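You operate a simulated robot arm through the tools that you are given. There is no shell and no other tool. Be economical: measure what you need, move in short steps, check, and stop when the job is done.

You are at the controls of a simulated robot arm. One attempt, no reset.

TASK
Press the blue gasket into the steel cup with the lever press, then pull the slide out again.

The check looks at the end state, three seconds after you hand in, the way a careful person would. Anything else that was tipped, shoved, dropped, spilled or broken makes it a failure.

THE ROBOT
A 6-joint arm with a two-finger parallel gripper, fixed in place. Base frame: the origin is at the foot of the arm, x ahead of it, y to its left, z up; the work surface is at about z = 900. Units: mm, rad, N and s.
With the tool pointing down near the work surface it reaches from about 240 to 660 mm from the base axis. Its first joint turns from -1.152 to 1.152 rad. Payload 2.9 kg.
The TCP is the grasp point between the finger pads, 30 mm short of the fingertips. In the tool frame z runs along the fingers and y along their closing line. Largest opening 110 mm; finger width 20, thickness 10; the body of the gripper, 48 by 112 mm, starts 55 mm behind the TCP.
Orientation is that of the tool frame in the base frame, as [roll, pitch, yaw] about the fixed x, y, z axes, in that order (R = Rz(yaw) Ry(pitch) Rx(roll)). With the fingers straight down and closing along the base's y, the tool's x points along the base's -x, its y along +y and its z along -z.

THE INTERFACE
- The arm moves only by the tool apply_moves. Its arguments are lists of equal length, an entry for each row: "jaw": the gripper command, from -1 (fully open) to 1 (shut), values between in proportion; "xyz": the shift along the base's x, y, z in cm, a list of three; "dr": the turn, a rotation vector about the base's x, y, z in rad, a list of three. In form: {"jaw": [jaw, ...], "xyz": [[x, y, z], ...], "dr": [[ax, ay, az], ...]}. A call has 1 to 10 rows; each row shifts and turns the commanded pose from where the row before left it. A row lasts 0.2 s, in which the tool goes at most 50 mm and 0.15 rad; a call with a longer step from one row to the next is refused whole, and so is a gripper value outside its range. A pose out of reach is approached as far as the arm can. The call stops where the force on the tool passes 40 N (or 10 N more than at its start, if that is more) or the arm is blocked; 0.2 s more then pass. Each finger travels about 108 mm/s and halts on what it meets, pressing with about 44 N; the grip force reading is that of the motor and also rises with nothing between the fingers. The clock runs only during rows and for 0.2 s after the last one: add rows that do not move to give the fingers time. It gives the time, the measured TCP pose, the force on the tool (base axes), the opening and the grip force at its end, in the units of the frame above (readings bear some noise).
- Cameras (640 x 400 px; columns grow to the right, rows downward): "scene" is fixed at [87.5, 438.6, 1393.2]; the picture's right is [-0.65, -0.76, 0.00], its down [-0.37, 0.31, -0.88] and it looks along [0.67, -0.57, -0.48] (base axes); focal length 314 px, centre (320, 200). "wrist" rides on the gripper at [72, 17, -103] in the tool frame; the picture's right is [-0.23, 0.97, 0.00], its down [-0.76, -0.18, -0.62] and it looks along [-0.61, -0.14, 0.78] (tool axes); focal length 222 px, centre (320, 200). There is no depth. A picture from a camera that has moved, and an enlarged one, comes with that camera's place and axes in the base frame and with its lens.
- get_image(camera): a new picture of that camera. No time passes.
- zoom(camera, box): a new picture of the part [left, top, right, bottom] of that camera's present view, enlarged. No time passes.
- hand_in(): hands the job in; it is judged then, once.

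Work in short steps. Places have to be worked out from the pictures, the camera data and where the tool is seen: move nearer, look again, correct. Check each grasp and each placing, and mend what went wrong. You have 120 turns and 84 pictures in all, those below and enlarged ones among them. Open the gripper and draw the arm clear of the work before you hand the job in, unless the task says otherwise; then end with one line.

The tools are called after ">>>" by a JSON object that holds its "method" and its "body". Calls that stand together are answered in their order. apply_moves: Moves the arm, as the interface text tells. Its arguments: {"type":"object","properties":{"jaw":{"type":"array","items":{"type":"number"}},"xyz":{"type":"array","items":{"type":"array","items":{"type":"number"}}},"dr":{"type":"array","items":{"type":"array","items":{"type":"number"}}}},"required":["jaw","xyz","dr"]} The other tools are called the same way: get_image (camera) takes a picture; zoom (camera, box) takes an enlarged picture of a part of a camera's view; hand_in () hands the job in.

At the start:

```text
time: 0.0
tool_pos: [374.6, -108.1, 1254.4]
orientation: [3.141, -0.001, 3.14]
contact_force: [0.5, 0.3, -0.6]
finger_gap: 110.0
gripper_force: 0.2
```

scene: 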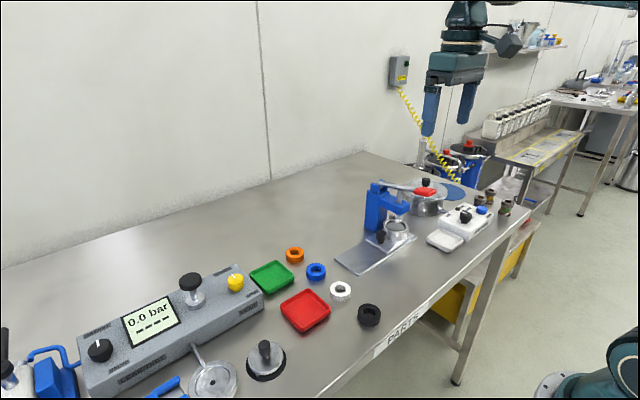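
wrist: 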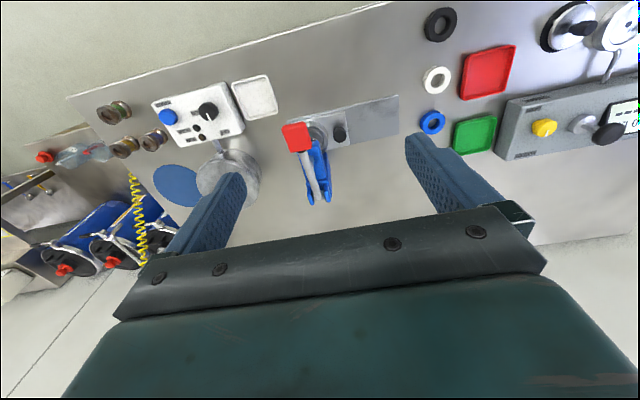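

I'll look closer at the press and the gasket area first.

>>> {"method": "zoom", "body": {"camera": "scene", "box": [320, 160, 480, 280]}}

>>> {"method": "zoom", "body": {"camera": "scene", "box": [240, 230, 400, 340]}}

>>> {"method": "zoom", "body": {"camera": "wrist", "box": [260, 70, 460, 220]}}

```text
3.33 times, centred on (400, 220) of scene
camera zoom: at [87.5, 438.6, 1393.2], right [-0.65, -0.76, 0.0], down [-0.37, 0.31, -0.88], along [0.67, -0.57, -0.48], focal length 1048 px, centre (53, 133)
```

zoom: 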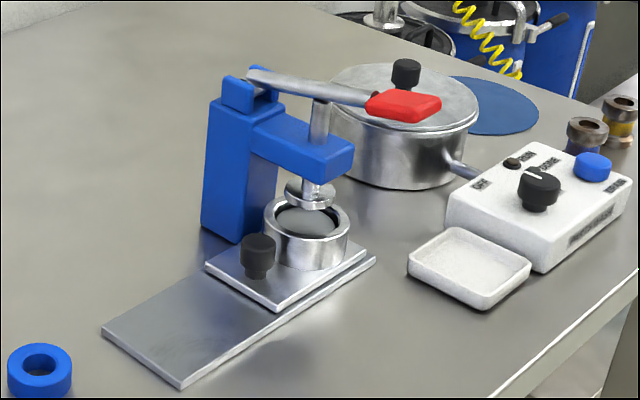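

```text
3.64 times, centred on (320, 285) of scene
camera zoom: at [87.5, 438.6, 1393.2], right [-0.65, -0.76, 0.0], down [-0.37, 0.31, -0.88], along [0.67, -0.57, -0.48], focal length 1143 px, centre (320, -109)
```

zoom: 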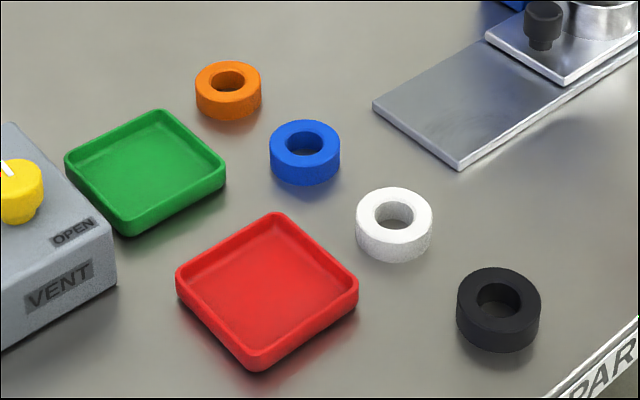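

```text
2.67 times, centred on (360, 145) of wrist
camera zoom: at [303.7, -92.3, 1358.6], right [0.23, 0.97, 0.0], down [0.76, -0.18, 0.62], along [0.61, -0.14, -0.78], focal length 592 px, centre (213, 347)
```

zoom: 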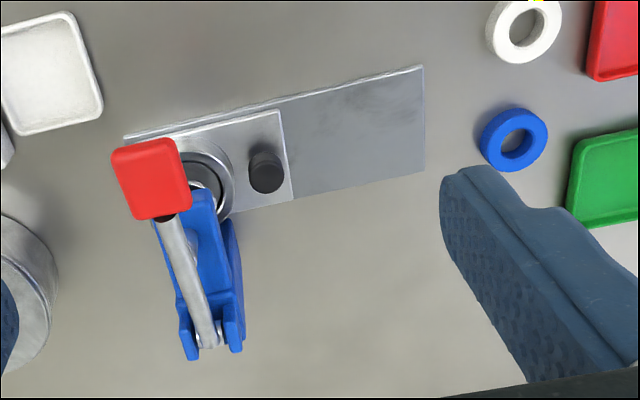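

The slide's base plate runs along y. I put the knob near (478,-94), the cup near (480,-155) and the blue gasket near (506,92). I'll turn the gripper -90° so it closes along x, and move to where the wrist camera can see the press.

>>> {"method": "apply_moves", "body": {"jaw": [-1, -1, -1, -1, -1, -1, -1, -1, -1, -1], "xyz": [[1.05, 0.88, -1.2], [1.05, 0.88, -1.2], [1.05, 0.88, -1.2], [1.05, 0.88, -1.2], [1.05, 0.88, -1.2], [1.05, 0.88, -1.2], [1.05, 0.88, -1.2], [1.05, 0.88, -1.2], [1.05, 0.88, -1.2], [1.05, 0.88, -1.2]], "dr": [[0, 0, -0.15], [0, 0, -0.15], [0, 0, -0.15], [0, 0, -0.15], [0, 0, -0.15], [0, 0, -0.15], [0, 0, -0.15], [0, 0, -0.15], [0, 0, -0.15], [0, 0, -0.15]]}}

>>> {"method": "apply_moves", "body": {"jaw": [-1, -1], "xyz": [[0, 0, 0], [0, 0, 0]], "dr": [[0, 0, -0.07], [0, 0, 0]]}}

>>> {"method": "get_image", "body": {"camera": "wrist"}}

```text
time: 2.2
tool_pos: [480.5, -22.1, 1135.5]
orientation: [-3.141, -0.001, 1.641]
contact_force: [0.5, -0.4, 0.2]
finger_gap: 110.1
gripper_force: 0.0
```

```text
time: 2.8
tool_pos: [480.5, -21.1, 1135.9]
orientation: [3.141, 0.0, 1.571]
contact_force: [-1.2, -0.8, 0.1]
finger_gap: 110.0
gripper_force: 0.0
```

```text
78 pictures are left
camera wrist: at [498.0, 50.8, 1238.6], right [0.97, -0.23, 0.0], down [-0.18, -0.76, 0.62], along [-0.14, -0.61, -0.78], focal length 222 px, centre (320, 200)
```

wrist: 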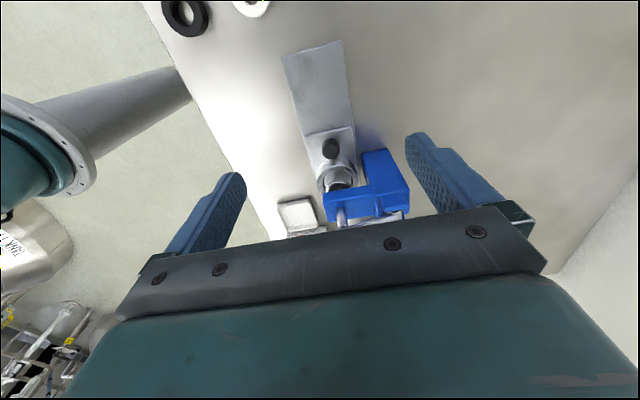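

>>> {"method": "zoom", "body": {"camera": "wrist", "box": [260, 110, 420, 230]}}

```text
3.33 times, centred on (340, 170) of wrist
camera zoom: at [498.0, 50.8, 1238.6], right [0.97, -0.23, 0.0], down [-0.18, -0.76, 0.62], along [-0.14, -0.61, -0.78], focal length 740 px, centre (253, 300)
```

zoom: 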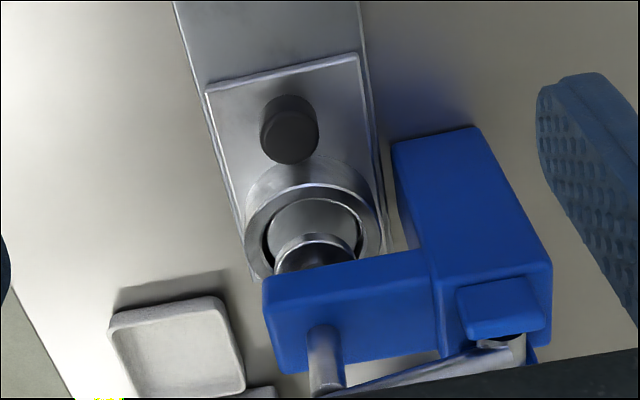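

The knob top is at about (480,-96,940), and the column's near face is at y≈-135. I'll move over the knob with the jaw half open and come down to z≈985 first.

>>> {"method": "apply_moves", "body": {"jaw": [-0.1, -0.1, -0.1, -0.1, -0.1, -0.1, -0.1], "xyz": [[0, -2.5, 0], [0, -2.5, 0], [0, -2.5, 0], [0, 0, -4], [0, 0, -4], [0, 0, -4], [0, 0, -3]], "dr": [[0, 0, 0], [0, 0, 0], [0, 0, 0], [0, 0, 0], [0, 0, 0], [0, 0, 0], [0, 0, 0]]}}

>>> {"method": "zoom", "body": {"camera": "scene", "box": [320, 140, 480, 260]}}

>>> {"method": "get_image", "body": {"camera": "wrist"}}

```text
time: 4.4
tool_pos: [481.4, -95.2, 984.1]
orientation: [-3.141, -0.001, 1.572]
contact_force: [-0.2, -0.5, 0.0]
finger_gap: 60.6
gripper_force: 0.1
```

```text
3.33 times, centred on (400, 200) of scene
camera zoom: at [87.5, 438.6, 1393.2], right [-0.65, -0.76, 0.0], down [-0.37, 0.31, -0.88], along [0.67, -0.57, -0.48], focal length 1048 px, centre (53, 200)
```

zoom: 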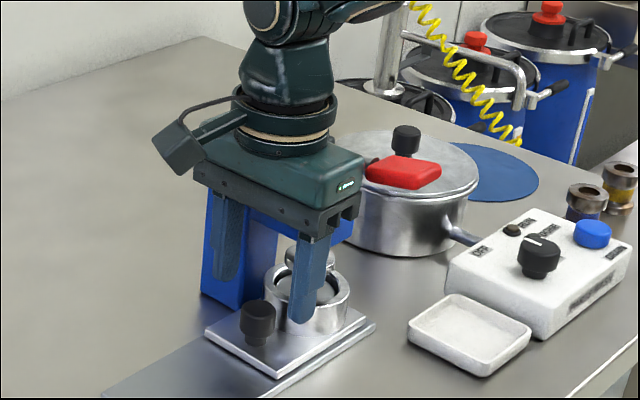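

```text
75 pictures are left
camera wrist: at [498.2, -23.8, 1086.5], right [0.97, -0.23, 0.0], down [-0.18, -0.76, 0.62], along [-0.14, -0.61, -0.78], focal length 222 px, centre (320, 200)
```

wrist: 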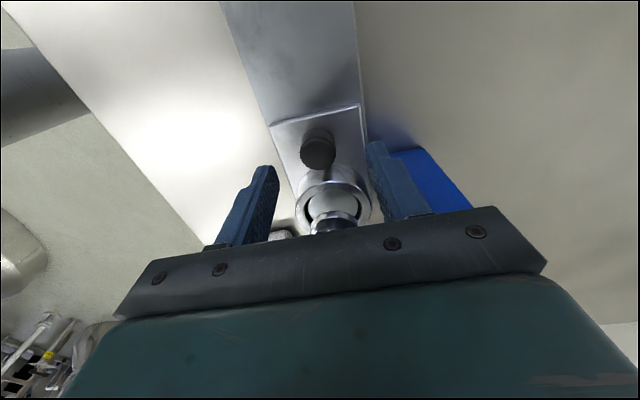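

The knob is at about x=479, y=-98. I'll nudge the tool, lower it so the tips are near z=920, and close.

>>> {"method": "apply_moves", "body": {"jaw": [-0.1, -0.1, 0.3, 0.8, 0.8, 0.8], "xyz": [[-0.2, -0.2, -1.6], [0, 0, -1.6], [0, 0, 0], [0, 0, 0], [0, 0, 0], [0, 0, 0]], "dr": [[0, 0, 0], [0, 0, 0], [0, 0, 0], [0, 0, 0], [0, 0, 0], [0, 0, 0]]}}

>>> {"method": "zoom", "body": {"camera": "scene", "box": [320, 160, 480, 280]}}

```text
time: 5.8
tool_pos: [480.1, -96.5, 953.6]
orientation: [3.136, 0.0, 1.573]
contact_force: [11.5, -2.0, 20.8]
finger_gap: 25.4
gripper_force: 45.7
```

```text
3.33 times, centred on (400, 220) of scene
camera zoom: at [87.5, 438.6, 1393.1], right [-0.65, -0.76, 0.0], down [-0.37, 0.31, -0.88], along [0.67, -0.57, -0.48], focal length 1048 px, centre (53, 133)
```

zoom: 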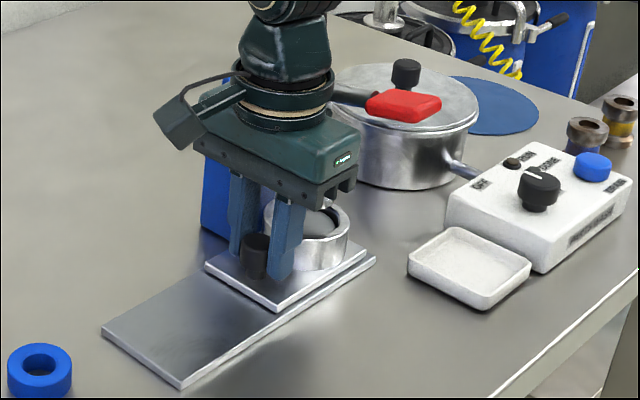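

The knob is held with a 25.4 mm gap, and the tips seem to touch the slide plate, so its top is near z≈922. I'll raise 3 mm and pull along +y.

>>> {"method": "apply_moves", "body": {"jaw": [0.8, 0.8, 0.8, 0.8, 0.8, 0.8], "xyz": [[0, 0, 0.3], [0, 1, 0], [0, 1, 0], [0, 1, 0], [0, 1, 0], [0, 1, 0]], "dr": [[0, 0, 0], [0, 0, 0], [0, 0, 0], [0, 0, 0], [0, 0, 0], [0, 0, 0]]}}

>>> {"method": "zoom", "body": {"camera": "scene", "box": [320, 160, 480, 280]}}

```text
time: 6.7
tool_pos: [479.0, -75.7, 953.2]
orientation: [3.138, 0.0, 1.574]
contact_force: [7.9, 1.3, -8.3]
finger_gap: 25.3
gripper_force: 44.8
stopped in row 4: the force on the tool passed its limit (the readings are from after the stop); the commanded pose is now the measured one
```

```text
3.33 times, centred on (400, 220) of scene
camera zoom: at [87.8, 438.6, 1393.1], right [-0.65, -0.76, 0.0], down [-0.37, 0.31, -0.88], along [0.67, -0.57, -0.48], focal length 1048 px, centre (53, 133)
```

zoom: 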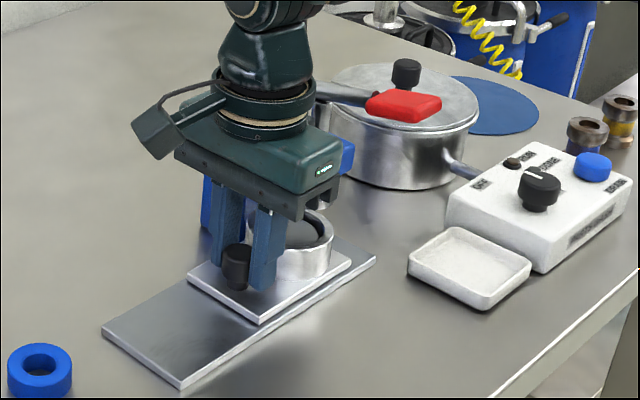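

The slide follows and has moved about 20 mm. The stop looks like friction, so I'll keep going with smaller steps.

>>> {"method": "apply_moves", "body": {"jaw": [0.8, 0.8, 0.8, 0.8, 0.8, 0.8], "xyz": [[0, 0.5, 0], [0, 0.6, 0], [0, 0.6, 0], [0, 0.6, 0], [0, 0.6, 0], [0, 0.6, 0]], "dr": [[0, 0, 0], [0, 0, 0], [0, 0, 0], [0, 0, 0], [0, 0, 0], [0, 0, 0]]}}

```text
time: 8.1
tool_pos: [480.1, -39.8, 952.2]
orientation: [3.138, -0.001, 1.573]
contact_force: [16.0, -0.7, -14.7]
finger_gap: 25.5
gripper_force: 44.6
```

That moved smoothly, 36 mm more. I'll trim the small side loads and continue towards the end stop.

>>> {"method": "apply_moves", "body": {"jaw": [0.8, 0.8, 0.8, 0.8, 0.8, 0.8, 0.8], "xyz": [[0.1, 0.5, -0.05], [0, 0.6, 0], [0, 0.6, 0], [0, 0.6, 0], [0, 0.6, 0], [0, 0.6, 0], [0, 0.6, 0]], "dr": [[0, 0, 0], [0, 0, 0], [0, 0, 0], [0, 0, 0], [0, 0, 0], [0, 0, 0], [0, 0, 0]]}}

>>> {"method": "zoom", "body": {"camera": "scene", "box": [300, 160, 460, 280]}}

```text
time: 9.7
tool_pos: [479.1, -0.8, 953.7]
orientation: [3.141, 0.001, 1.573]
contact_force: [-1.9, -1.5, 8.7]
finger_gap: 25.4
gripper_force: 45.1
```

```text
3.33 times, centred on (380, 220) of scene
camera zoom: at [87.3, 438.5, 1393.2], right [-0.65, -0.76, 0.0], down [-0.37, 0.31, -0.88], along [0.67, -0.57, -0.48], focal length 1048 px, centre (120, 133)
```

zoom: 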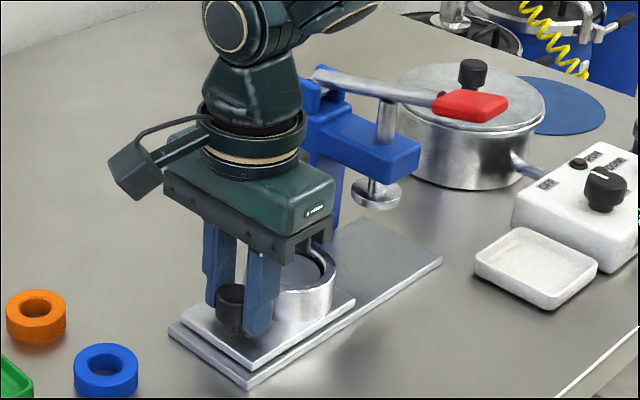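

The slide is out about 96 mm. I'll feel gently for the stop.

>>> {"method": "apply_moves", "body": {"jaw": [0.8, 0.8, 0.8], "xyz": [[0, 0.4, 0], [0, 0.4, 0], [0, 0.4, 0]], "dr": [[0, 0, 0], [0, 0, 0], [0, 0, 0]]}}

```text
time: 10.5
tool_pos: [479.9, 6.9, 951.9]
orientation: [3.14, 0.005, 1.564]
contact_force: [-0.5, -30.8, 4.0]
finger_gap: 25.4
gripper_force: 45.3
```

The stop is at about y=7, with 31 N pushing back. I'll relax, open a little and rise.

>>> {"method": "apply_moves", "body": {"jaw": [0.8, 0.2, -0.1, -0.1, -0.1, -0.1, -0.1, -0.1, -0.1], "xyz": [[0, -0.4, 0], [0, 0, 0], [0, 0, 0], [0, 0, 2], [0, 0, 4], [0, 0, 4], [0, 0, 4], [0, 3, 2], [0, 3, 0]], "dr": [[0, 0, 0], [0, 0, 0], [0, 0, 0], [0, 0, 0], [0, 0, 0], [0, 0, 0], [0, 0, 0], [0, 0, 0], [0, 0, 0]]}}

>>> {"method": "get_image", "body": {"camera": "wrist"}}

>>> {"method": "zoom", "body": {"camera": "scene", "box": [280, 170, 440, 290]}}

```text
time: 12.5
tool_pos: [479.4, 68.6, 1112.7]
orientation: [3.14, 0.0, 1.574]
contact_force: [0.2, -0.7, 0.2]
finger_gap: 60.2
gripper_force: 0.1
```

```text
71 pictures are left
camera wrist: at [496.9, 139.6, 1215.9], right [0.97, -0.23, 0.0], down [-0.18, -0.76, 0.62], along [-0.14, -0.61, -0.78], focal length 222 px, centre (320, 200)
```

wrist: 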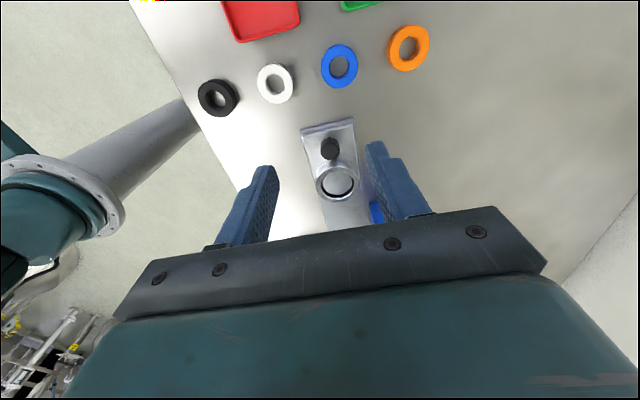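

```text
3.33 times, centred on (360, 230) of scene
camera zoom: at [87.5, 438.5, 1393.1], right [-0.65, -0.76, 0.0], down [-0.37, 0.31, -0.88], along [0.67, -0.57, -0.48], focal length 1048 px, centre (187, 100)
```

zoom: 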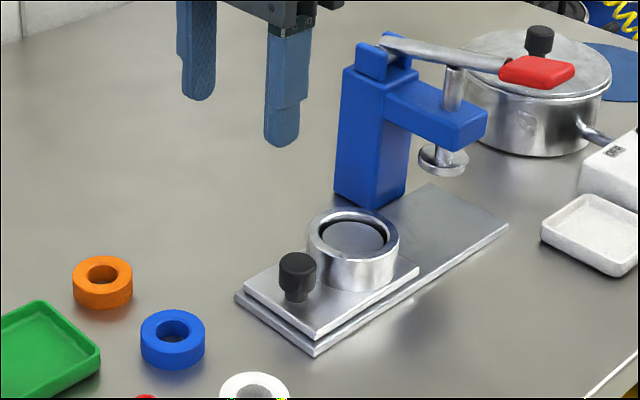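

The slide is fully out with the cup near (480,-47). The gasket is at about (508,94), 44 mm across. I'll move over it and look again.

>>> {"method": "apply_moves", "body": {"jaw": [-0.2, -0.2, -0.2, -0.2, -0.2], "xyz": [[1, 1, -2], [1, 1, -3], [0.9, 0.6, -3], [0, 0, -3], [0, 0, -2]], "dr": [[0, 0, 0], [0, 0, 0], [0, 0, 0], [0, 0, 0], [0, 0, 0]]}}

>>> {"method": "get_image", "body": {"camera": "wrist"}}

>>> {"method": "zoom", "body": {"camera": "scene", "box": [250, 190, 390, 290]}}

```text
time: 13.7
tool_pos: [509.6, 93.2, 984.6]
orientation: [3.14, 0.001, 1.572]
contact_force: [0.4, 0.0, 0.4]
finger_gap: 66.2
gripper_force: 0.1
```

```text
69 pictures are left
camera wrist: at [526.1, 165.2, 1087.4], right [0.97, -0.22, 0.0], down [-0.18, -0.76, 0.62], along [-0.14, -0.61, -0.78], focal length 222 px, centre (320, 200)
```

wrist: 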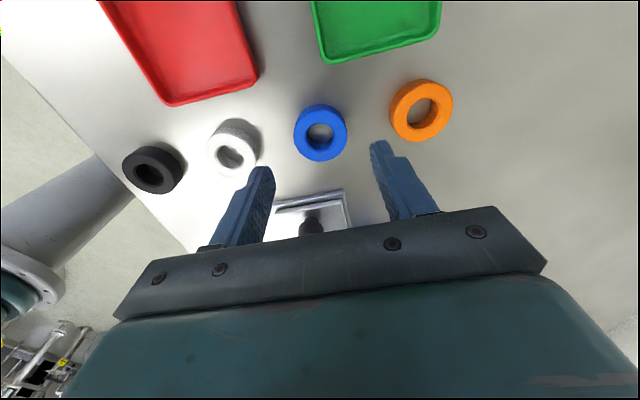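

```text
4.00 times, centred on (320, 240) of scene
camera zoom: at [87.5, 438.6, 1393.2], right [-0.65, -0.76, 0.0], down [-0.37, 0.31, -0.88], along [0.67, -0.57, -0.48], focal length 1257 px, centre (320, 40)
```

zoom: 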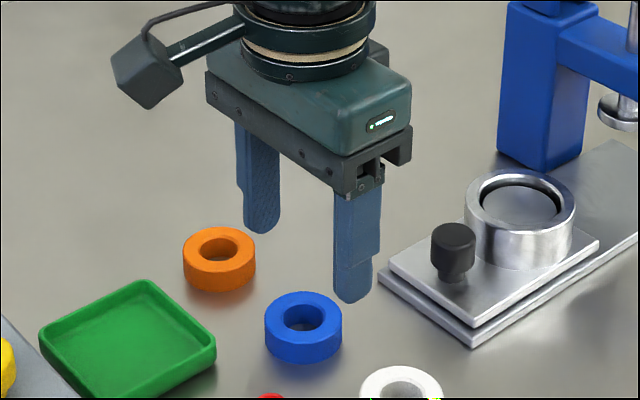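

The gasket centre comes to about (510,95). I'll zoom once to fix its height and my alignment before descending.

>>> {"method": "apply_moves", "body": {"jaw": [-0.2, -0.2, -0.2, -0.2], "xyz": [[0, 0.15, -1.5], [0, 0, -1.5], [0, 0, -0.9], [0, 0, 0]], "dr": [[0, 0, 0], [0, 0, 0], [0, 0, 0], [0, 0, 0]]}}

>>> {"method": "zoom", "body": {"camera": "scene", "box": [270, 220, 350, 280]}}

>>> {"method": "zoom", "body": {"camera": "wrist", "box": [240, 120, 400, 220]}}

```text
time: 14.7
tool_pos: [509.9, 94.7, 944.7]
orientation: [3.139, 0.002, 1.572]
contact_force: [0.4, -0.7, 0.0]
finger_gap: 66.1
gripper_force: 0.1
```

```text
6.67 times, centred on (310, 250) of scene
camera zoom: at [87.5, 438.6, 1393.2], right [-0.65, -0.76, 0.0], down [-0.37, 0.31, -0.88], along [0.67, -0.57, -0.48], focal length 2095 px, centre (387, -133)
```

zoom: 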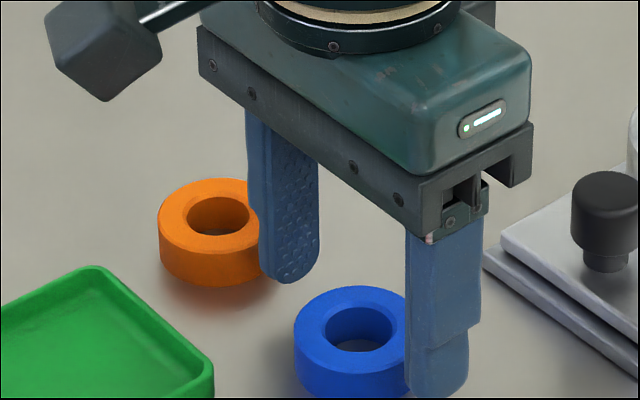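

```text
4.00 times, centred on (320, 170) of wrist
camera zoom: at [526.0, 166.6, 1047.6], right [0.97, -0.23, 0.0], down [-0.18, -0.76, 0.62], along [-0.14, -0.61, -0.78], focal length 888 px, centre (320, 320)
```

zoom: 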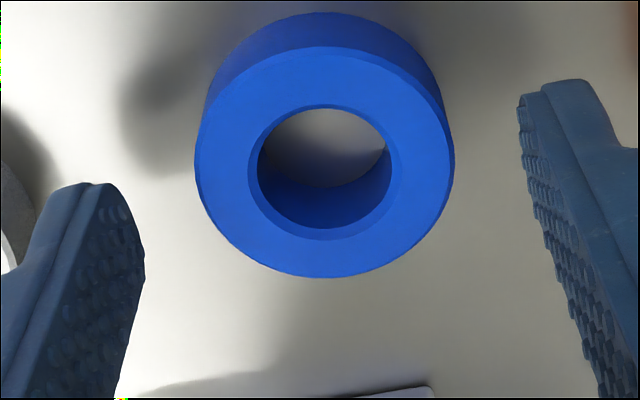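

The gasket is about 43 mm across and 15 mm tall, centred at about (510.5,95), so I'm aligned. I'll lower so the tips reach z≈906 and close, leaving the bottom of the gasket below the fingers.

>>> {"method": "apply_moves", "body": {"jaw": [-0.2, -0.2, 0.2, 0.6, 0.6, 0.6], "xyz": [[0, 0, -0.8], [0, 0, 0], [0, 0, 0], [0, 0, 0], [0, 0, 0], [0, 0, 0]], "dr": [[0, 0, 0], [0, 0, 0], [0, 0, 0], [0, 0, 0], [0, 0, 0], [0, 0, 0]]}}

>>> {"method": "zoom", "body": {"camera": "wrist", "box": [240, 120, 400, 220]}}

```text
time: 16.1
tool_pos: [510.5, 95.4, 936.6]
orientation: [3.141, 0.001, 1.573]
contact_force: [-0.9, 0.1, 1.0]
finger_gap: 42.4
gripper_force: 43.5
```

```text
4.00 times, centred on (320, 170) of wrist
camera zoom: at [526.5, 166.3, 1039.3], right [0.97, -0.23, 0.0], down [-0.18, -0.76, 0.62], along [-0.14, -0.61, -0.78], focal length 888 px, centre (320, 320)
```

zoom: 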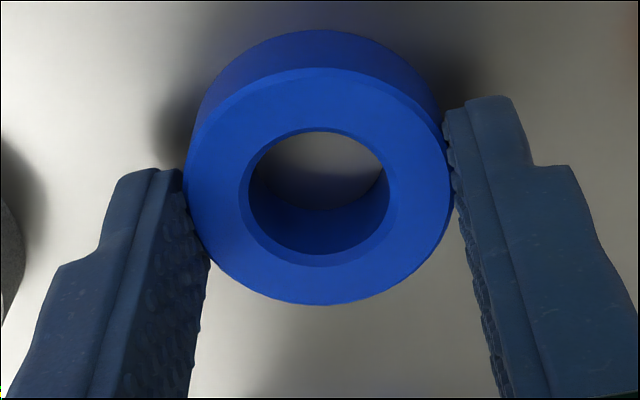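

The gasket is gripped at 42.4 mm and centred on the TCP. I'll lift it and carry it to a spot where I can see the cup past it.

>>> {"method": "apply_moves", "body": {"jaw": [0.6, 0.6, 0.6, 0.6, 0.6, 0.6, 0.6], "xyz": [[0, 0, 2], [0, 0, 3], [0, 0, 3], [0, 0, 3], [-1, -1, 2], [-1, -1.5, 0], [-1, -1, 0]], "dr": [[0, 0, 0], [0, 0, 0], [0, 0, 0], [0, 0, 0], [0, 0, 0], [0, 0, 0], [0, 0, 0]]}}

>>> {"method": "zoom", "body": {"camera": "wrist", "box": [240, 120, 400, 220]}}

>>> {"method": "zoom", "body": {"camera": "scene", "box": [300, 180, 430, 280]}}

```text
time: 17.7
tool_pos: [479.0, 59.9, 1066.4]
orientation: [3.14, 0.001, 1.572]
contact_force: [0.0, -0.7, 0.2]
finger_gap: 42.7
gripper_force: 44.1
```

```text
4.00 times, centred on (320, 170) of wrist
camera zoom: at [496.4, 131.0, 1169.5], right [0.97, -0.22, 0.0], down [-0.18, -0.76, 0.62], along [-0.14, -0.61, -0.78], focal length 888 px, centre (320, 320)
```

zoom: 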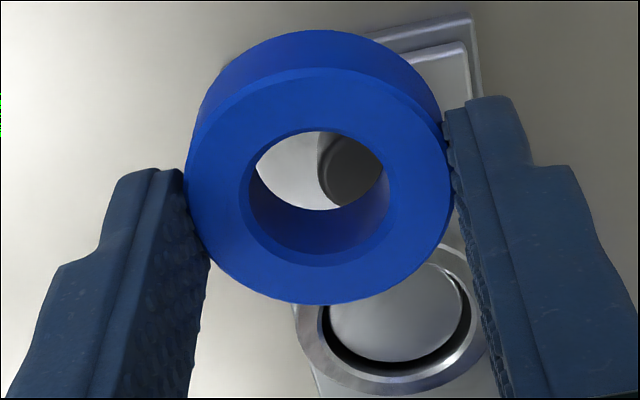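

```text
4.00 times, centred on (365, 230) of scene
camera zoom: at [87.5, 438.6, 1393.2], right [-0.65, -0.76, 0.0], down [-0.37, 0.31, -0.88], along [0.67, -0.57, -0.48], focal length 1257 px, centre (140, 80)
```

zoom: 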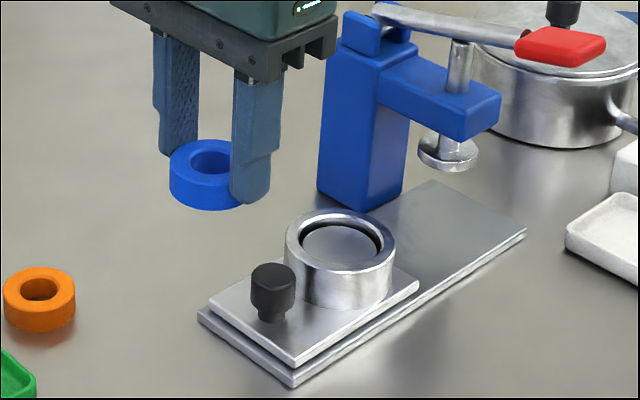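

The gasket is held level. Both cameras agree, after correcting for bias, that the cup is at about (479.5,-53.4) with its rim near z=940. I'll move above it and check.

>>> {"method": "apply_moves", "body": {"jaw": [0.6, 0.6, 0.6, 0.6, 0.6, 0.6, 0.6], "xyz": [[0, -3, 0], [0, -3, 0], [0, -3, 0], [0.05, -2.33, 0], [0, 0, -3], [0, 0, -3], [0, 0, -0.6]], "dr": [[0, 0, 0], [0, 0, 0], [0, 0, 0], [0, 0, 0], [0, 0, 0], [0, 0, 0], [0, 0, 0]]}}

>>> {"method": "zoom", "body": {"camera": "wrist", "box": [240, 120, 400, 220]}}

>>> {"method": "zoom", "body": {"camera": "scene", "box": [320, 190, 420, 260]}}

```text
time: 19.3
tool_pos: [481.1, -54.7, 999.7]
orientation: [3.139, 0.0, 1.572]
contact_force: [-0.7, -0.2, -0.3]
finger_gap: 42.5
gripper_force: 43.8
```

```text
4.00 times, centred on (320, 170) of wrist
camera zoom: at [497.8, 17.3, 1103.2], right [0.97, -0.22, 0.0], down [-0.18, -0.76, 0.62], along [-0.14, -0.61, -0.78], focal length 888 px, centre (320, 320)
```

zoom: 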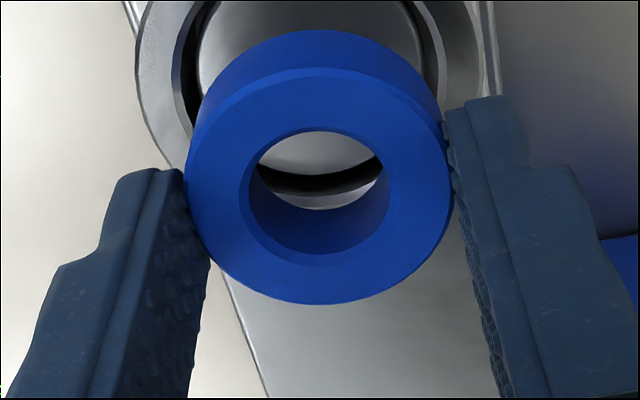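

```text
5.71 times, centred on (370, 225) of scene
camera zoom: at [87.5, 438.6, 1393.2], right [-0.65, -0.76, 0.0], down [-0.37, 0.31, -0.88], along [0.67, -0.57, -0.48], focal length 1796 px, centre (34, 57)
```

zoom: 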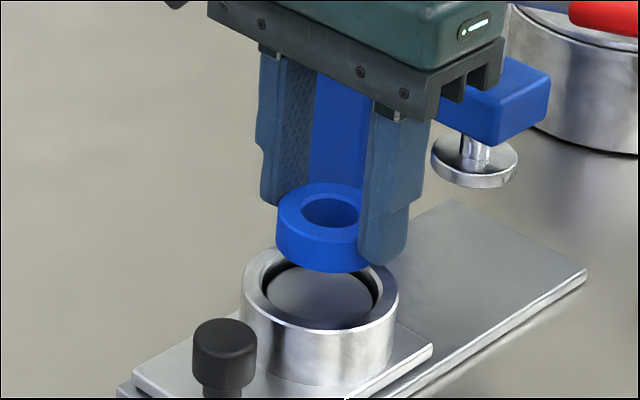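

Tool and bore are within about 1 mm of each other. The bore is about 49 mm and the gasket 42.4 mm. I'll shift +1 mm in y and lower slowly until the gasket's bottom is inside the mouth.

>>> {"method": "apply_moves", "body": {"jaw": [0.6, 0.6, 0.6, 0.6, 0.6], "xyz": [[0, 0.1, -1], [0, 0, -0.8], [0, 0, -0.5], [0, 0, -0.4], [0, 0, 0]], "dr": [[0, 0, 0], [0, 0, 0], [0, 0, 0], [0, 0, 0], [0, 0, 0]]}}

>>> {"method": "zoom", "body": {"camera": "wrist", "box": [240, 120, 400, 220]}}

>>> {"method": "zoom", "body": {"camera": "scene", "box": [340, 200, 420, 250]}}

```text
time: 20.5
tool_pos: [480.4, -54.1, 976.5]
orientation: [3.137, -0.001, 1.572]
contact_force: [-3.1, 0.4, 20.9]
finger_gap: 42.2
gripper_force: 44.1
```

```text
4.00 times, centred on (320, 170) of wrist
camera zoom: at [497.0, 18.7, 1078.3], right [0.97, -0.22, 0.01], down [-0.18, -0.76, 0.62], along [-0.14, -0.61, -0.78], focal length 888 px, centre (320, 320)
```

zoom: 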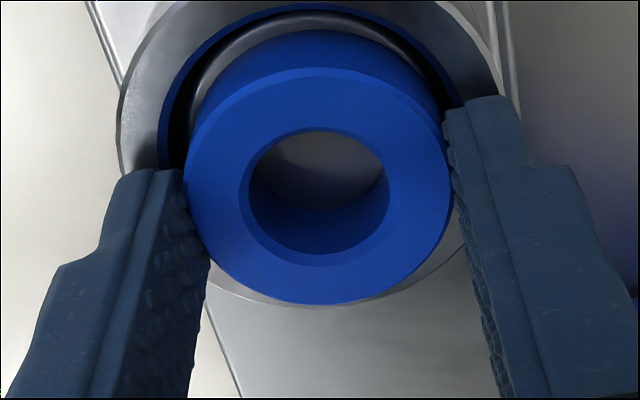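

```text
8.00 times, centred on (380, 225) of scene
camera zoom: at [87.1, 438.6, 1393.2], right [-0.65, -0.76, 0.0], down [-0.37, 0.31, -0.88], along [0.67, -0.57, -0.48], focal length 2514 px, centre (-160, 0)
```

zoom: 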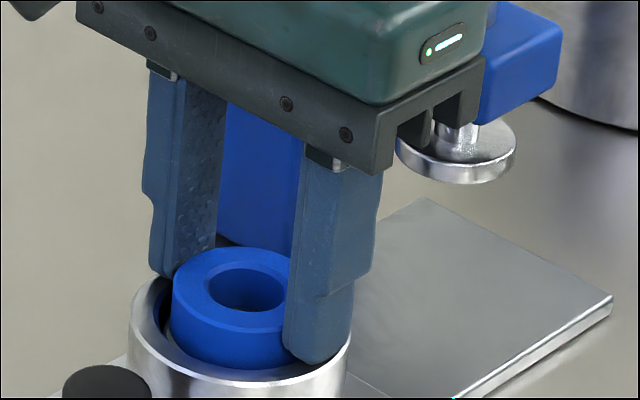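

Contact came at z=976.5 with the +y gap larger than the -y gap, so the cup centre is nearer y≈-51. I'll raise slightly, shift +2.5 mm and lower again to compare.

>>> {"method": "apply_moves", "body": {"jaw": [0.6, 0.6, 0.6, 0.6, 0.6], "xyz": [[0, 0, 0.8], [0, 0.25, 0], [0, 0, -0.3], [0, 0, -0.3], [0, 0, 0]], "dr": [[0, 0, 0], [0, 0, 0], [0, 0, 0], [0, 0, 0], [0, 0, 0]]}}

>>> {"method": "zoom", "body": {"camera": "wrist", "box": [240, 120, 400, 220]}}

```text
time: 21.7
tool_pos: [478.2, -49.6, 975.0]
orientation: [3.141, 0.0, 1.573]
contact_force: [-0.5, 0.1, -0.8]
finger_gap: 42.4
gripper_force: 44.4
```

```text
4.00 times, centred on (320, 170) of wrist
camera zoom: at [496.7, 22.2, 1078.5], right [0.97, -0.22, 0.0], down [-0.18, -0.76, 0.62], along [-0.14, -0.61, -0.78], focal length 888 px, centre (320, 320)
```

zoom: 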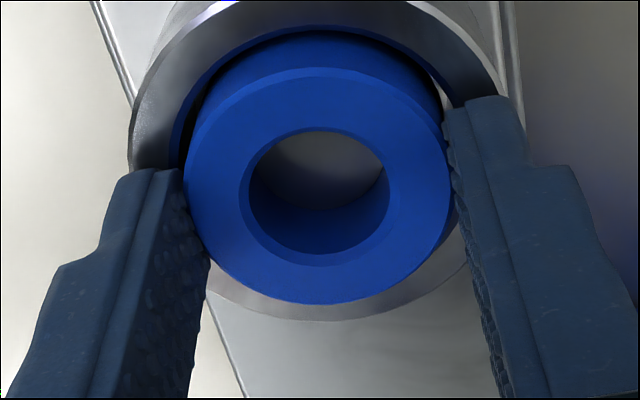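

It's lower now with no force and the gasket looks well centred. I'll continue down gently.

>>> {"method": "apply_moves", "body": {"jaw": [0.6, 0.6, 0.6], "xyz": [[0.1, -0.05, -0.2], [0, 0, -0.2], [0, 0, 0]], "dr": [[0, 0, 0], [0, 0, 0], [0, 0, 0]]}}

>>> {"method": "zoom", "body": {"camera": "scene", "box": [340, 200, 420, 250]}}

>>> {"method": "zoom", "body": {"camera": "wrist", "box": [240, 120, 400, 220]}}

```text
time: 22.3
tool_pos: [479.9, -50.3, 975.7]
orientation: [3.138, 0.001, 1.572]
contact_force: [-4.6, 0.6, 5.5]
finger_gap: 42.7
gripper_force: 44.1
stopped in row 3: the force on the tool passed its limit (the readings are from after the stop); the commanded pose is now the measured one
```

```text
8.00 times, centred on (380, 225) of scene
camera zoom: at [87.3, 438.6, 1393.2], right [-0.65, -0.76, 0.0], down [-0.37, 0.31, -0.88], along [0.67, -0.57, -0.48], focal length 2514 px, centre (-160, 0)
```

zoom: 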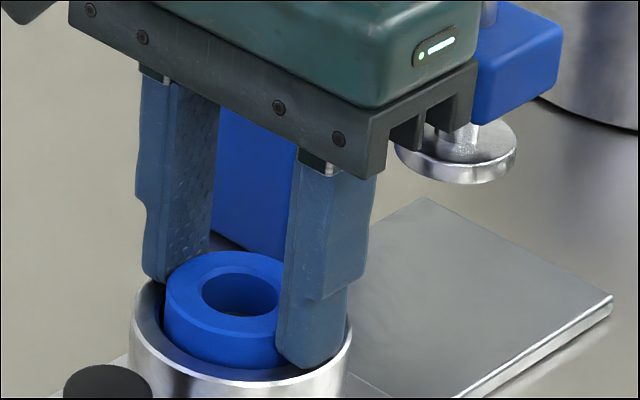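

```text
4.00 times, centred on (320, 170) of wrist
camera zoom: at [497.1, 21.9, 1078.2], right [0.97, -0.22, 0.0], down [-0.18, -0.76, 0.62], along [-0.14, -0.61, -0.78], focal length 888 px, centre (320, 320)
```

zoom: 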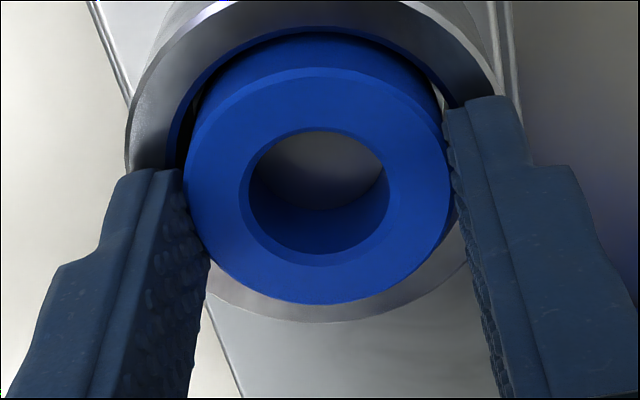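

The gasket is in the mouth and centred, with the fingers resting on the rim. I'll open slightly, rise and check the seat.

>>> {"method": "apply_moves", "body": {"jaw": [0.2, 0.1, 0.0, 0.0, 0.0, 0.0, 0.0, 0.0], "xyz": [[0, 0, 0.05], [0, 0, 0], [0, 0, 0], [0, 0, 1], [0, 0, 3], [0, 0, 3], [0, 3, 2], [0, 3, 0]], "dr": [[0, 0, 0], [0, 0, 0], [0, 0, 0], [0, 0, 0], [0, 0, 0], [0, 0, 0], [0, 0, 0], [0, 0, 0]]}}

>>> {"method": "zoom", "body": {"camera": "wrist", "box": [240, 120, 400, 220]}}

>>> {"method": "zoom", "body": {"camera": "scene", "box": [330, 180, 430, 260]}}

```text
time: 24.1
tool_pos: [480.4, 10.9, 1064.7]
orientation: [3.137, -0.001, 1.571]
contact_force: [0.7, -0.6, 1.6]
finger_gap: 55.0
gripper_force: 0.1
```

```text
4.00 times, centred on (320, 170) of wrist
camera zoom: at [497.0, 82.0, 1168.1], right [0.97, -0.23, 0.0], down [-0.18, -0.76, 0.62], along [-0.14, -0.61, -0.78], focal length 888 px, centre (320, 320)
```

zoom: 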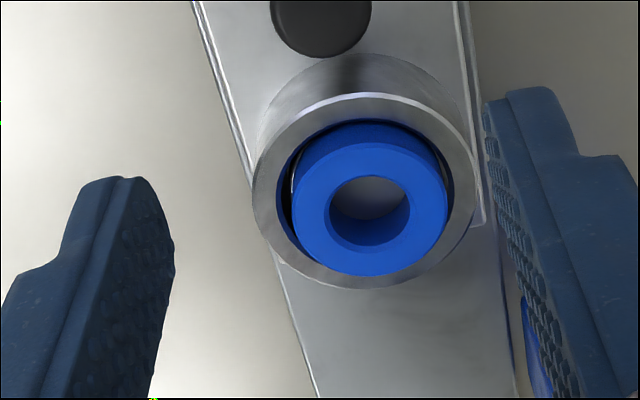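

```text
5.00 times, centred on (380, 220) of scene
camera zoom: at [87.5, 438.6, 1393.1], right [-0.65, -0.76, 0.0], down [-0.37, 0.31, -0.88], along [0.67, -0.57, -0.48], focal length 1571 px, centre (20, 100)
```

zoom: 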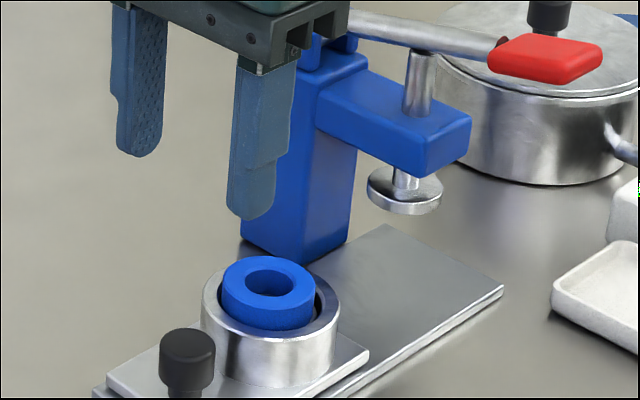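

The gasket sits level and proud in the mouth, ready for pressing. Next I'll grip the knob again at about (479.5,5) and push the slide in.

>>> {"method": "apply_moves", "body": {"jaw": [0, 0, 0, 0, 0.4, 0.8, 0.8, 0.8], "xyz": [[-0.05, -0.6, -3], [0, 0, -3.5], [0, 0, -3.5], [0, 0, -0.9], [0, 0, 0], [0, 0, 0], [0, 0, 0], [0, 0, 0]], "dr": [[0, 0, 0], [0, 0, 0], [0, 0, 0], [0, 0, 0], [0, 0, 0], [0, 0, 0], [0, 0, 0], [0, 0, 0]]}}

>>> {"method": "zoom", "body": {"camera": "scene", "box": [300, 180, 430, 280]}}

```text
time: 25.9
tool_pos: [479.1, 2.9, 957.3]
orientation: [3.138, 0.0, 1.572]
contact_force: [7.1, -0.1, -10.6]
finger_gap: 25.4
gripper_force: 44.9
```

```text
4.00 times, centred on (365, 230) of scene
camera zoom: at [87.8, 438.6, 1393.1], right [-0.65, -0.76, 0.0], down [-0.37, 0.31, -0.88], along [0.67, -0.57, -0.48], focal length 1257 px, centre (140, 80)
```

zoom: 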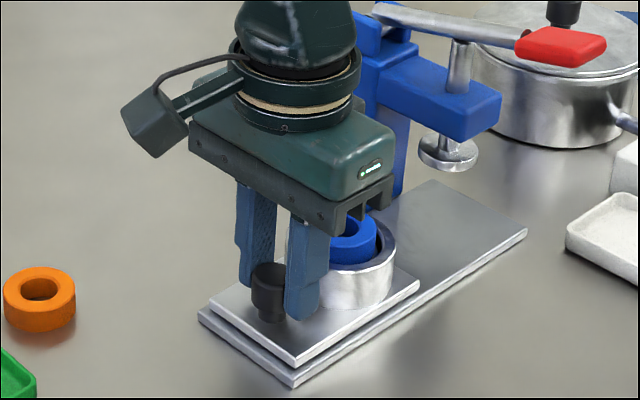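

The knob is gripped again. I'll push the slide in smoothly along -y.

>>> {"method": "apply_moves", "body": {"jaw": [0.8, 0.8, 0.8, 0.8, 0.8, 0.8, 0.8, 0.8], "xyz": [[0, -0.4, 0], [0, -0.6, 0], [0, -0.6, 0], [0, -0.6, 0], [0, -0.6, 0], [0, -0.6, 0], [0, -0.6, 0], [0, -0.6, 0]], "dr": [[0, 0, 0], [0, 0, 0], [0, 0, 0], [0, 0, 0], [0, 0, 0], [0, 0, 0], [0, 0, 0], [0, 0, 0]]}}

>>> {"method": "zoom", "body": {"camera": "scene", "box": [320, 170, 450, 270]}}

```text
time: 27.7
tool_pos: [481.1, -41.6, 956.1]
orientation: [3.139, 0.001, 1.572]
contact_force: [-8.8, 1.3, 5.2]
finger_gap: 25.8
gripper_force: 45.0
```

```text
4.00 times, centred on (385, 220) of scene
camera zoom: at [87.2, 438.6, 1393.2], right [-0.65, -0.76, 0.0], down [-0.37, 0.31, -0.88], along [0.67, -0.57, -0.48], focal length 1257 px, centre (60, 120)
```

zoom: 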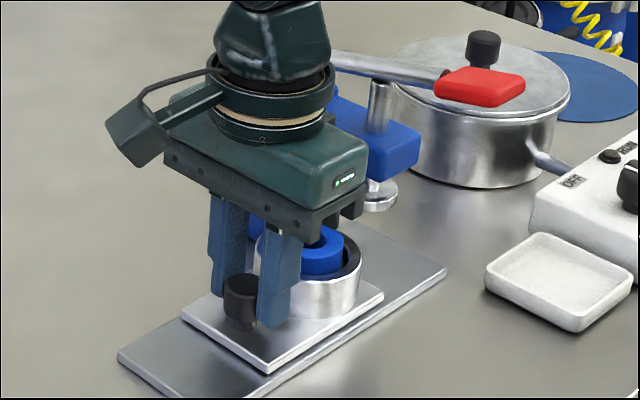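

The slide follows and the gasket stays put. I'll go on to about 25 mm short of the stop and look at the ram clearance.

>>> {"method": "apply_moves", "body": {"jaw": [0.8, 0.8, 0.8, 0.8, 0.8], "xyz": [[0, -0.4, 0], [0, -0.5, 0], [0, -0.5, 0], [0, -0.5, 0], [0, -0.3, 0]], "dr": [[0, 0, 0], [0, 0, 0], [0, 0, 0], [0, 0, 0], [0, 0, 0]]}}

>>> {"method": "zoom", "body": {"camera": "scene", "box": [350, 180, 430, 240]}}

>>> {"method": "zoom", "body": {"camera": "wrist", "box": [240, 140, 400, 240]}}

```text
time: 28.9
tool_pos: [479.4, -64.0, 956.7]
orientation: [3.14, -0.001, 1.572]
contact_force: [-12.5, 0.7, 3.0]
finger_gap: 25.6
gripper_force: 45.2
```

```text
6.67 times, centred on (390, 210) of scene
camera zoom: at [87.1, 438.6, 1393.2], right [-0.65, -0.76, 0.0], down [-0.37, 0.31, -0.88], along [0.67, -0.57, -0.48], focal length 2095 px, centre (-147, 133)
```

zoom: 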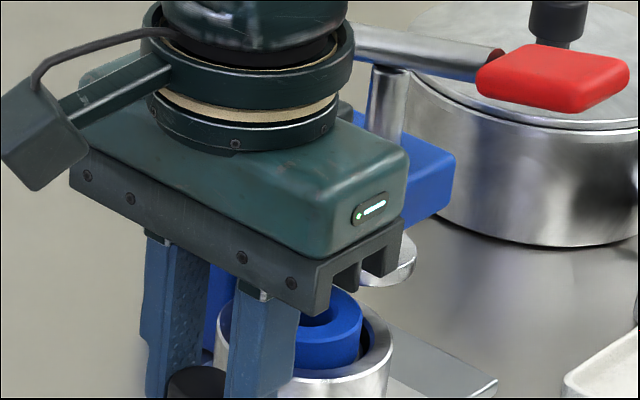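

```text
4.00 times, centred on (320, 190) of wrist
camera zoom: at [496.9, 8.0, 1059.6], right [0.97, -0.23, 0.0], down [-0.18, -0.76, 0.62], along [-0.14, -0.61, -0.78], focal length 888 px, centre (320, 240)
```

zoom: 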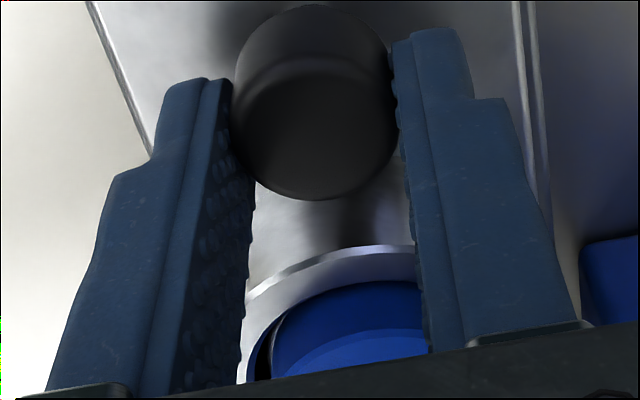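

The gasket's leading edge should already be under the ram and there's no extra force. I'll continue to the stop.

>>> {"method": "apply_moves", "body": {"jaw": [0.8, 0.8, 0.8, 0.8, 0.8, 0.8], "xyz": [[0.1, -0.4, 0], [0, -0.5, 0], [0, -0.5, 0], [0, -0.5, 0], [0, -0.5, 0], [0, -0.5, 0]], "dr": [[0, 0, 0], [0, 0, 0], [0, 0, 0], [0, 0, 0], [0, 0, 0], [0, 0, 0]]}}

>>> {"method": "apply_moves", "body": {"jaw": [0.8, 0.8, 0.8, 0.8], "xyz": [[0, -0.3, 0], [0, -0.3, 0], [0, -0.3, 0], [0, -0.3, 0]], "dr": [[0, 0, 0], [0, 0, 0], [0, 0, 0], [0, 0, 0]]}}

>>> {"method": "zoom", "body": {"camera": "scene", "box": [340, 170, 440, 245]}}

```text
time: 30.3
tool_pos: [480.2, -92.9, 956.8]
orientation: [-3.141, 0.001, 1.573]
contact_force: [-25.5, 0.3, 17.3]
finger_gap: 25.1
gripper_force: 44.9
```

```text
time: 31.3
tool_pos: [480.3, -97.6, 955.8]
orientation: [-3.14, -0.008, 1.586]
contact_force: [-5.7, 6.1, 6.1]
finger_gap: 25.5
gripper_force: 45.6
stopped in row 4: the force on the tool passed its limit (the readings are from after the stop); the commanded pose is now the measured one
```

```text
5.33 times, centred on (390, 208) of scene
camera zoom: at [87.3, 438.8, 1393.1], right [-0.65, -0.76, 0.0], down [-0.37, 0.31, -0.88], along [0.67, -0.57, -0.48], focal length 1676 px, centre (-53, 160)
```

zoom: 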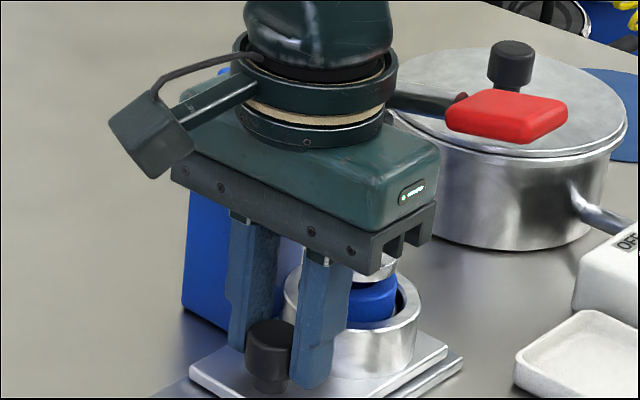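

It stopped at y=-97.6. I'll release, back off and check whether the slide is fully home under the ram.

>>> {"method": "apply_moves", "body": {"jaw": [0.4, 0, 0, 0, 0, 0, 0], "xyz": [[0, 0, 0], [0, 0, 0], [0, 0, 1], [0, 0, 4], [0, 0, 4], [0, 3, 4], [0, 5, 0]], "dr": [[0, 0, 0], [0, 0, 0], [0, 0, 0], [0, 0, 0], [0, 0, 0], [0, 0, 0], [0, 0, 0]]}}

>>> {"method": "zoom", "body": {"camera": "scene", "box": [320, 160, 480, 280]}}

>>> {"method": "zoom", "body": {"camera": "wrist", "box": [240, 110, 400, 220]}}

```text
time: 32.9
tool_pos: [480.3, -20.0, 1085.0]
orientation: [-3.14, -0.008, 1.585]
contact_force: [0.0, 0.8, -0.8]
finger_gap: 55.0
gripper_force: 0.1
```

```text
3.33 times, centred on (400, 220) of scene
camera zoom: at [87.5, 438.5, 1393.1], right [-0.65, -0.76, 0.0], down [-0.37, 0.31, -0.88], along [0.67, -0.57, -0.48], focal length 1048 px, centre (53, 133)
```

zoom: 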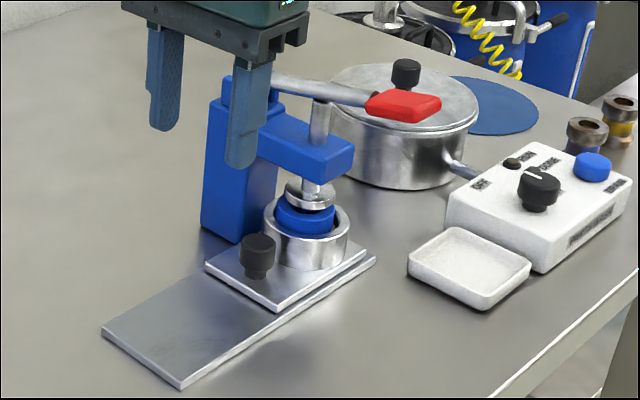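

```text
3.64 times, centred on (320, 165) of wrist
camera zoom: at [497.0, 52.4, 1188.5], right [0.98, -0.21, 0.0], down [-0.17, -0.77, 0.62], along [-0.13, -0.6, -0.79], focal length 808 px, centre (320, 327)
```

zoom: 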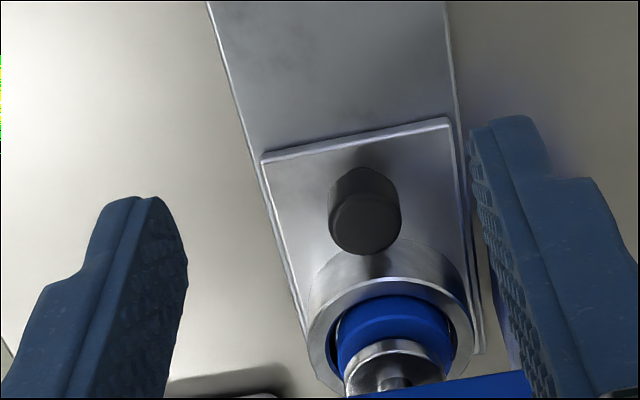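

The slide is exactly home with the gasket under the ram. The lever handle triangulates to about (418,-152,1065). I'll close the fingers, rise, and move toward it for a closer look.

>>> {"method": "apply_moves", "body": {"jaw": [1, 1, 1, 1, 1, 1, 1], "xyz": [[0, 0, 4], [0, 0, 3.5], [-2, -2, 0], [-2, -2, 0], [-2, -2, 0], [0, -3, 0], [0, 0, 0]], "dr": [[0, 0, 0], [0, 0, 0], [0, 0, 0], [0, 0, 0], [0, 0, 0], [0, 0, 0], [0, 0, 0]]}}

>>> {"method": "get_image", "body": {"camera": "wrist"}}

>>> {"method": "zoom", "body": {"camera": "scene", "box": [340, 120, 480, 220]}}

```text
time: 34.5
tool_pos: [420.3, -109.3, 1158.4]
orientation: [3.141, -0.006, 1.586]
contact_force: [0.4, 0.1, 0.0]
finger_gap: 0.0
gripper_force: 37.6
```

```text
46 pictures are left
camera wrist: at [437.2, -38.9, 1263.0], right [0.98, -0.21, 0.0], down [-0.17, -0.77, 0.62], along [-0.13, -0.6, -0.79], focal length 222 px, centre (320, 200)
```

wrist: 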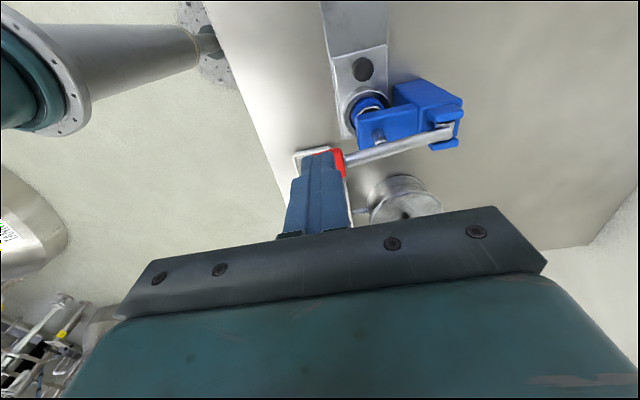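

```text
4.00 times, centred on (410, 170) of scene
camera zoom: at [87.5, 438.5, 1393.2], right [-0.65, -0.76, 0.0], down [-0.37, 0.31, -0.88], along [0.67, -0.57, -0.48], focal length 1257 px, centre (-40, 320)
```

zoom: 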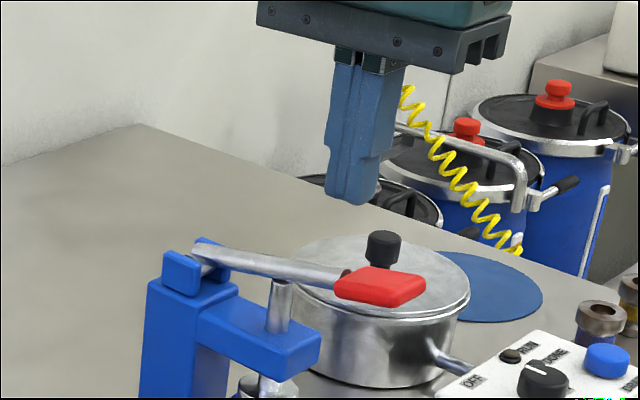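

The handle spans about x 400–440 at y≈-149. I'll go over it with the tips about 15 mm above and verify.

>>> {"method": "apply_moves", "body": {"jaw": [1, 1, 1, 1, 1], "xyz": [[0, -2, 0], [0, -2, 0], [0, 0, -2], [0, 0, -2], [0, 0, 0]], "dr": [[0, 0, 0], [0, 0, 0], [0, 0, 0], [0, 0, 0], [0, 0, 0]]}}

>>> {"method": "zoom", "body": {"camera": "wrist", "box": [260, 100, 400, 220]}}

>>> {"method": "zoom", "body": {"camera": "scene", "box": [360, 130, 480, 220]}}

```text
time: 35.7
tool_pos: [420.8, -150.4, 1118.9]
orientation: [-3.141, -0.008, 1.584]
contact_force: [1.1, 0.1, -0.2]
finger_gap: 0.0
gripper_force: 37.6
```

```text
3.33 times, centred on (330, 160) of wrist
camera zoom: at [436.3, -78.0, 1223.2], right [0.98, -0.21, 0.0], down [-0.17, -0.77, 0.62], along [-0.13, -0.6, -0.79], focal length 740 px, centre (287, 333)
```

zoom: 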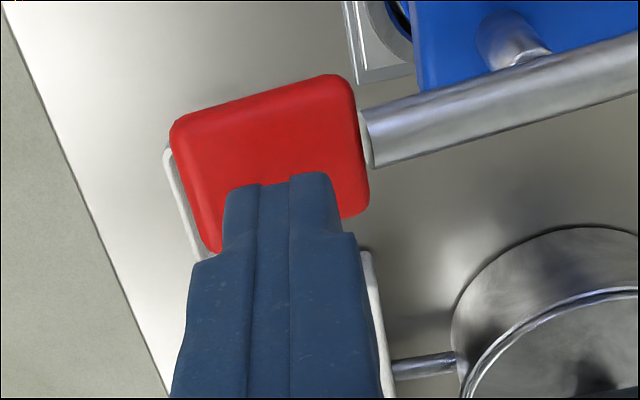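

```text
4.44 times, centred on (420, 175) of scene
camera zoom: at [87.5, 438.6, 1393.2], right [-0.65, -0.76, 0.0], down [-0.37, 0.31, -0.88], along [0.67, -0.57, -0.48], focal length 1397 px, centre (-124, 311)
```

zoom: 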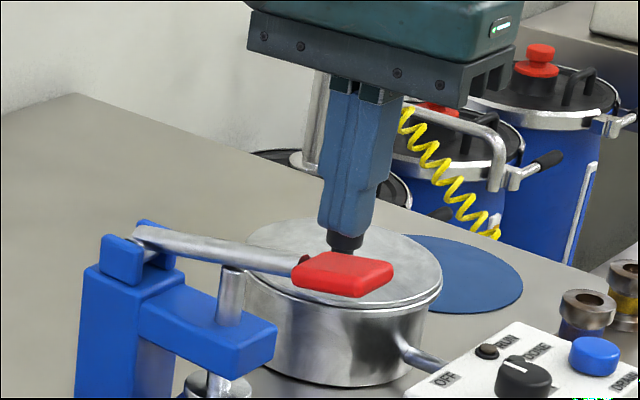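

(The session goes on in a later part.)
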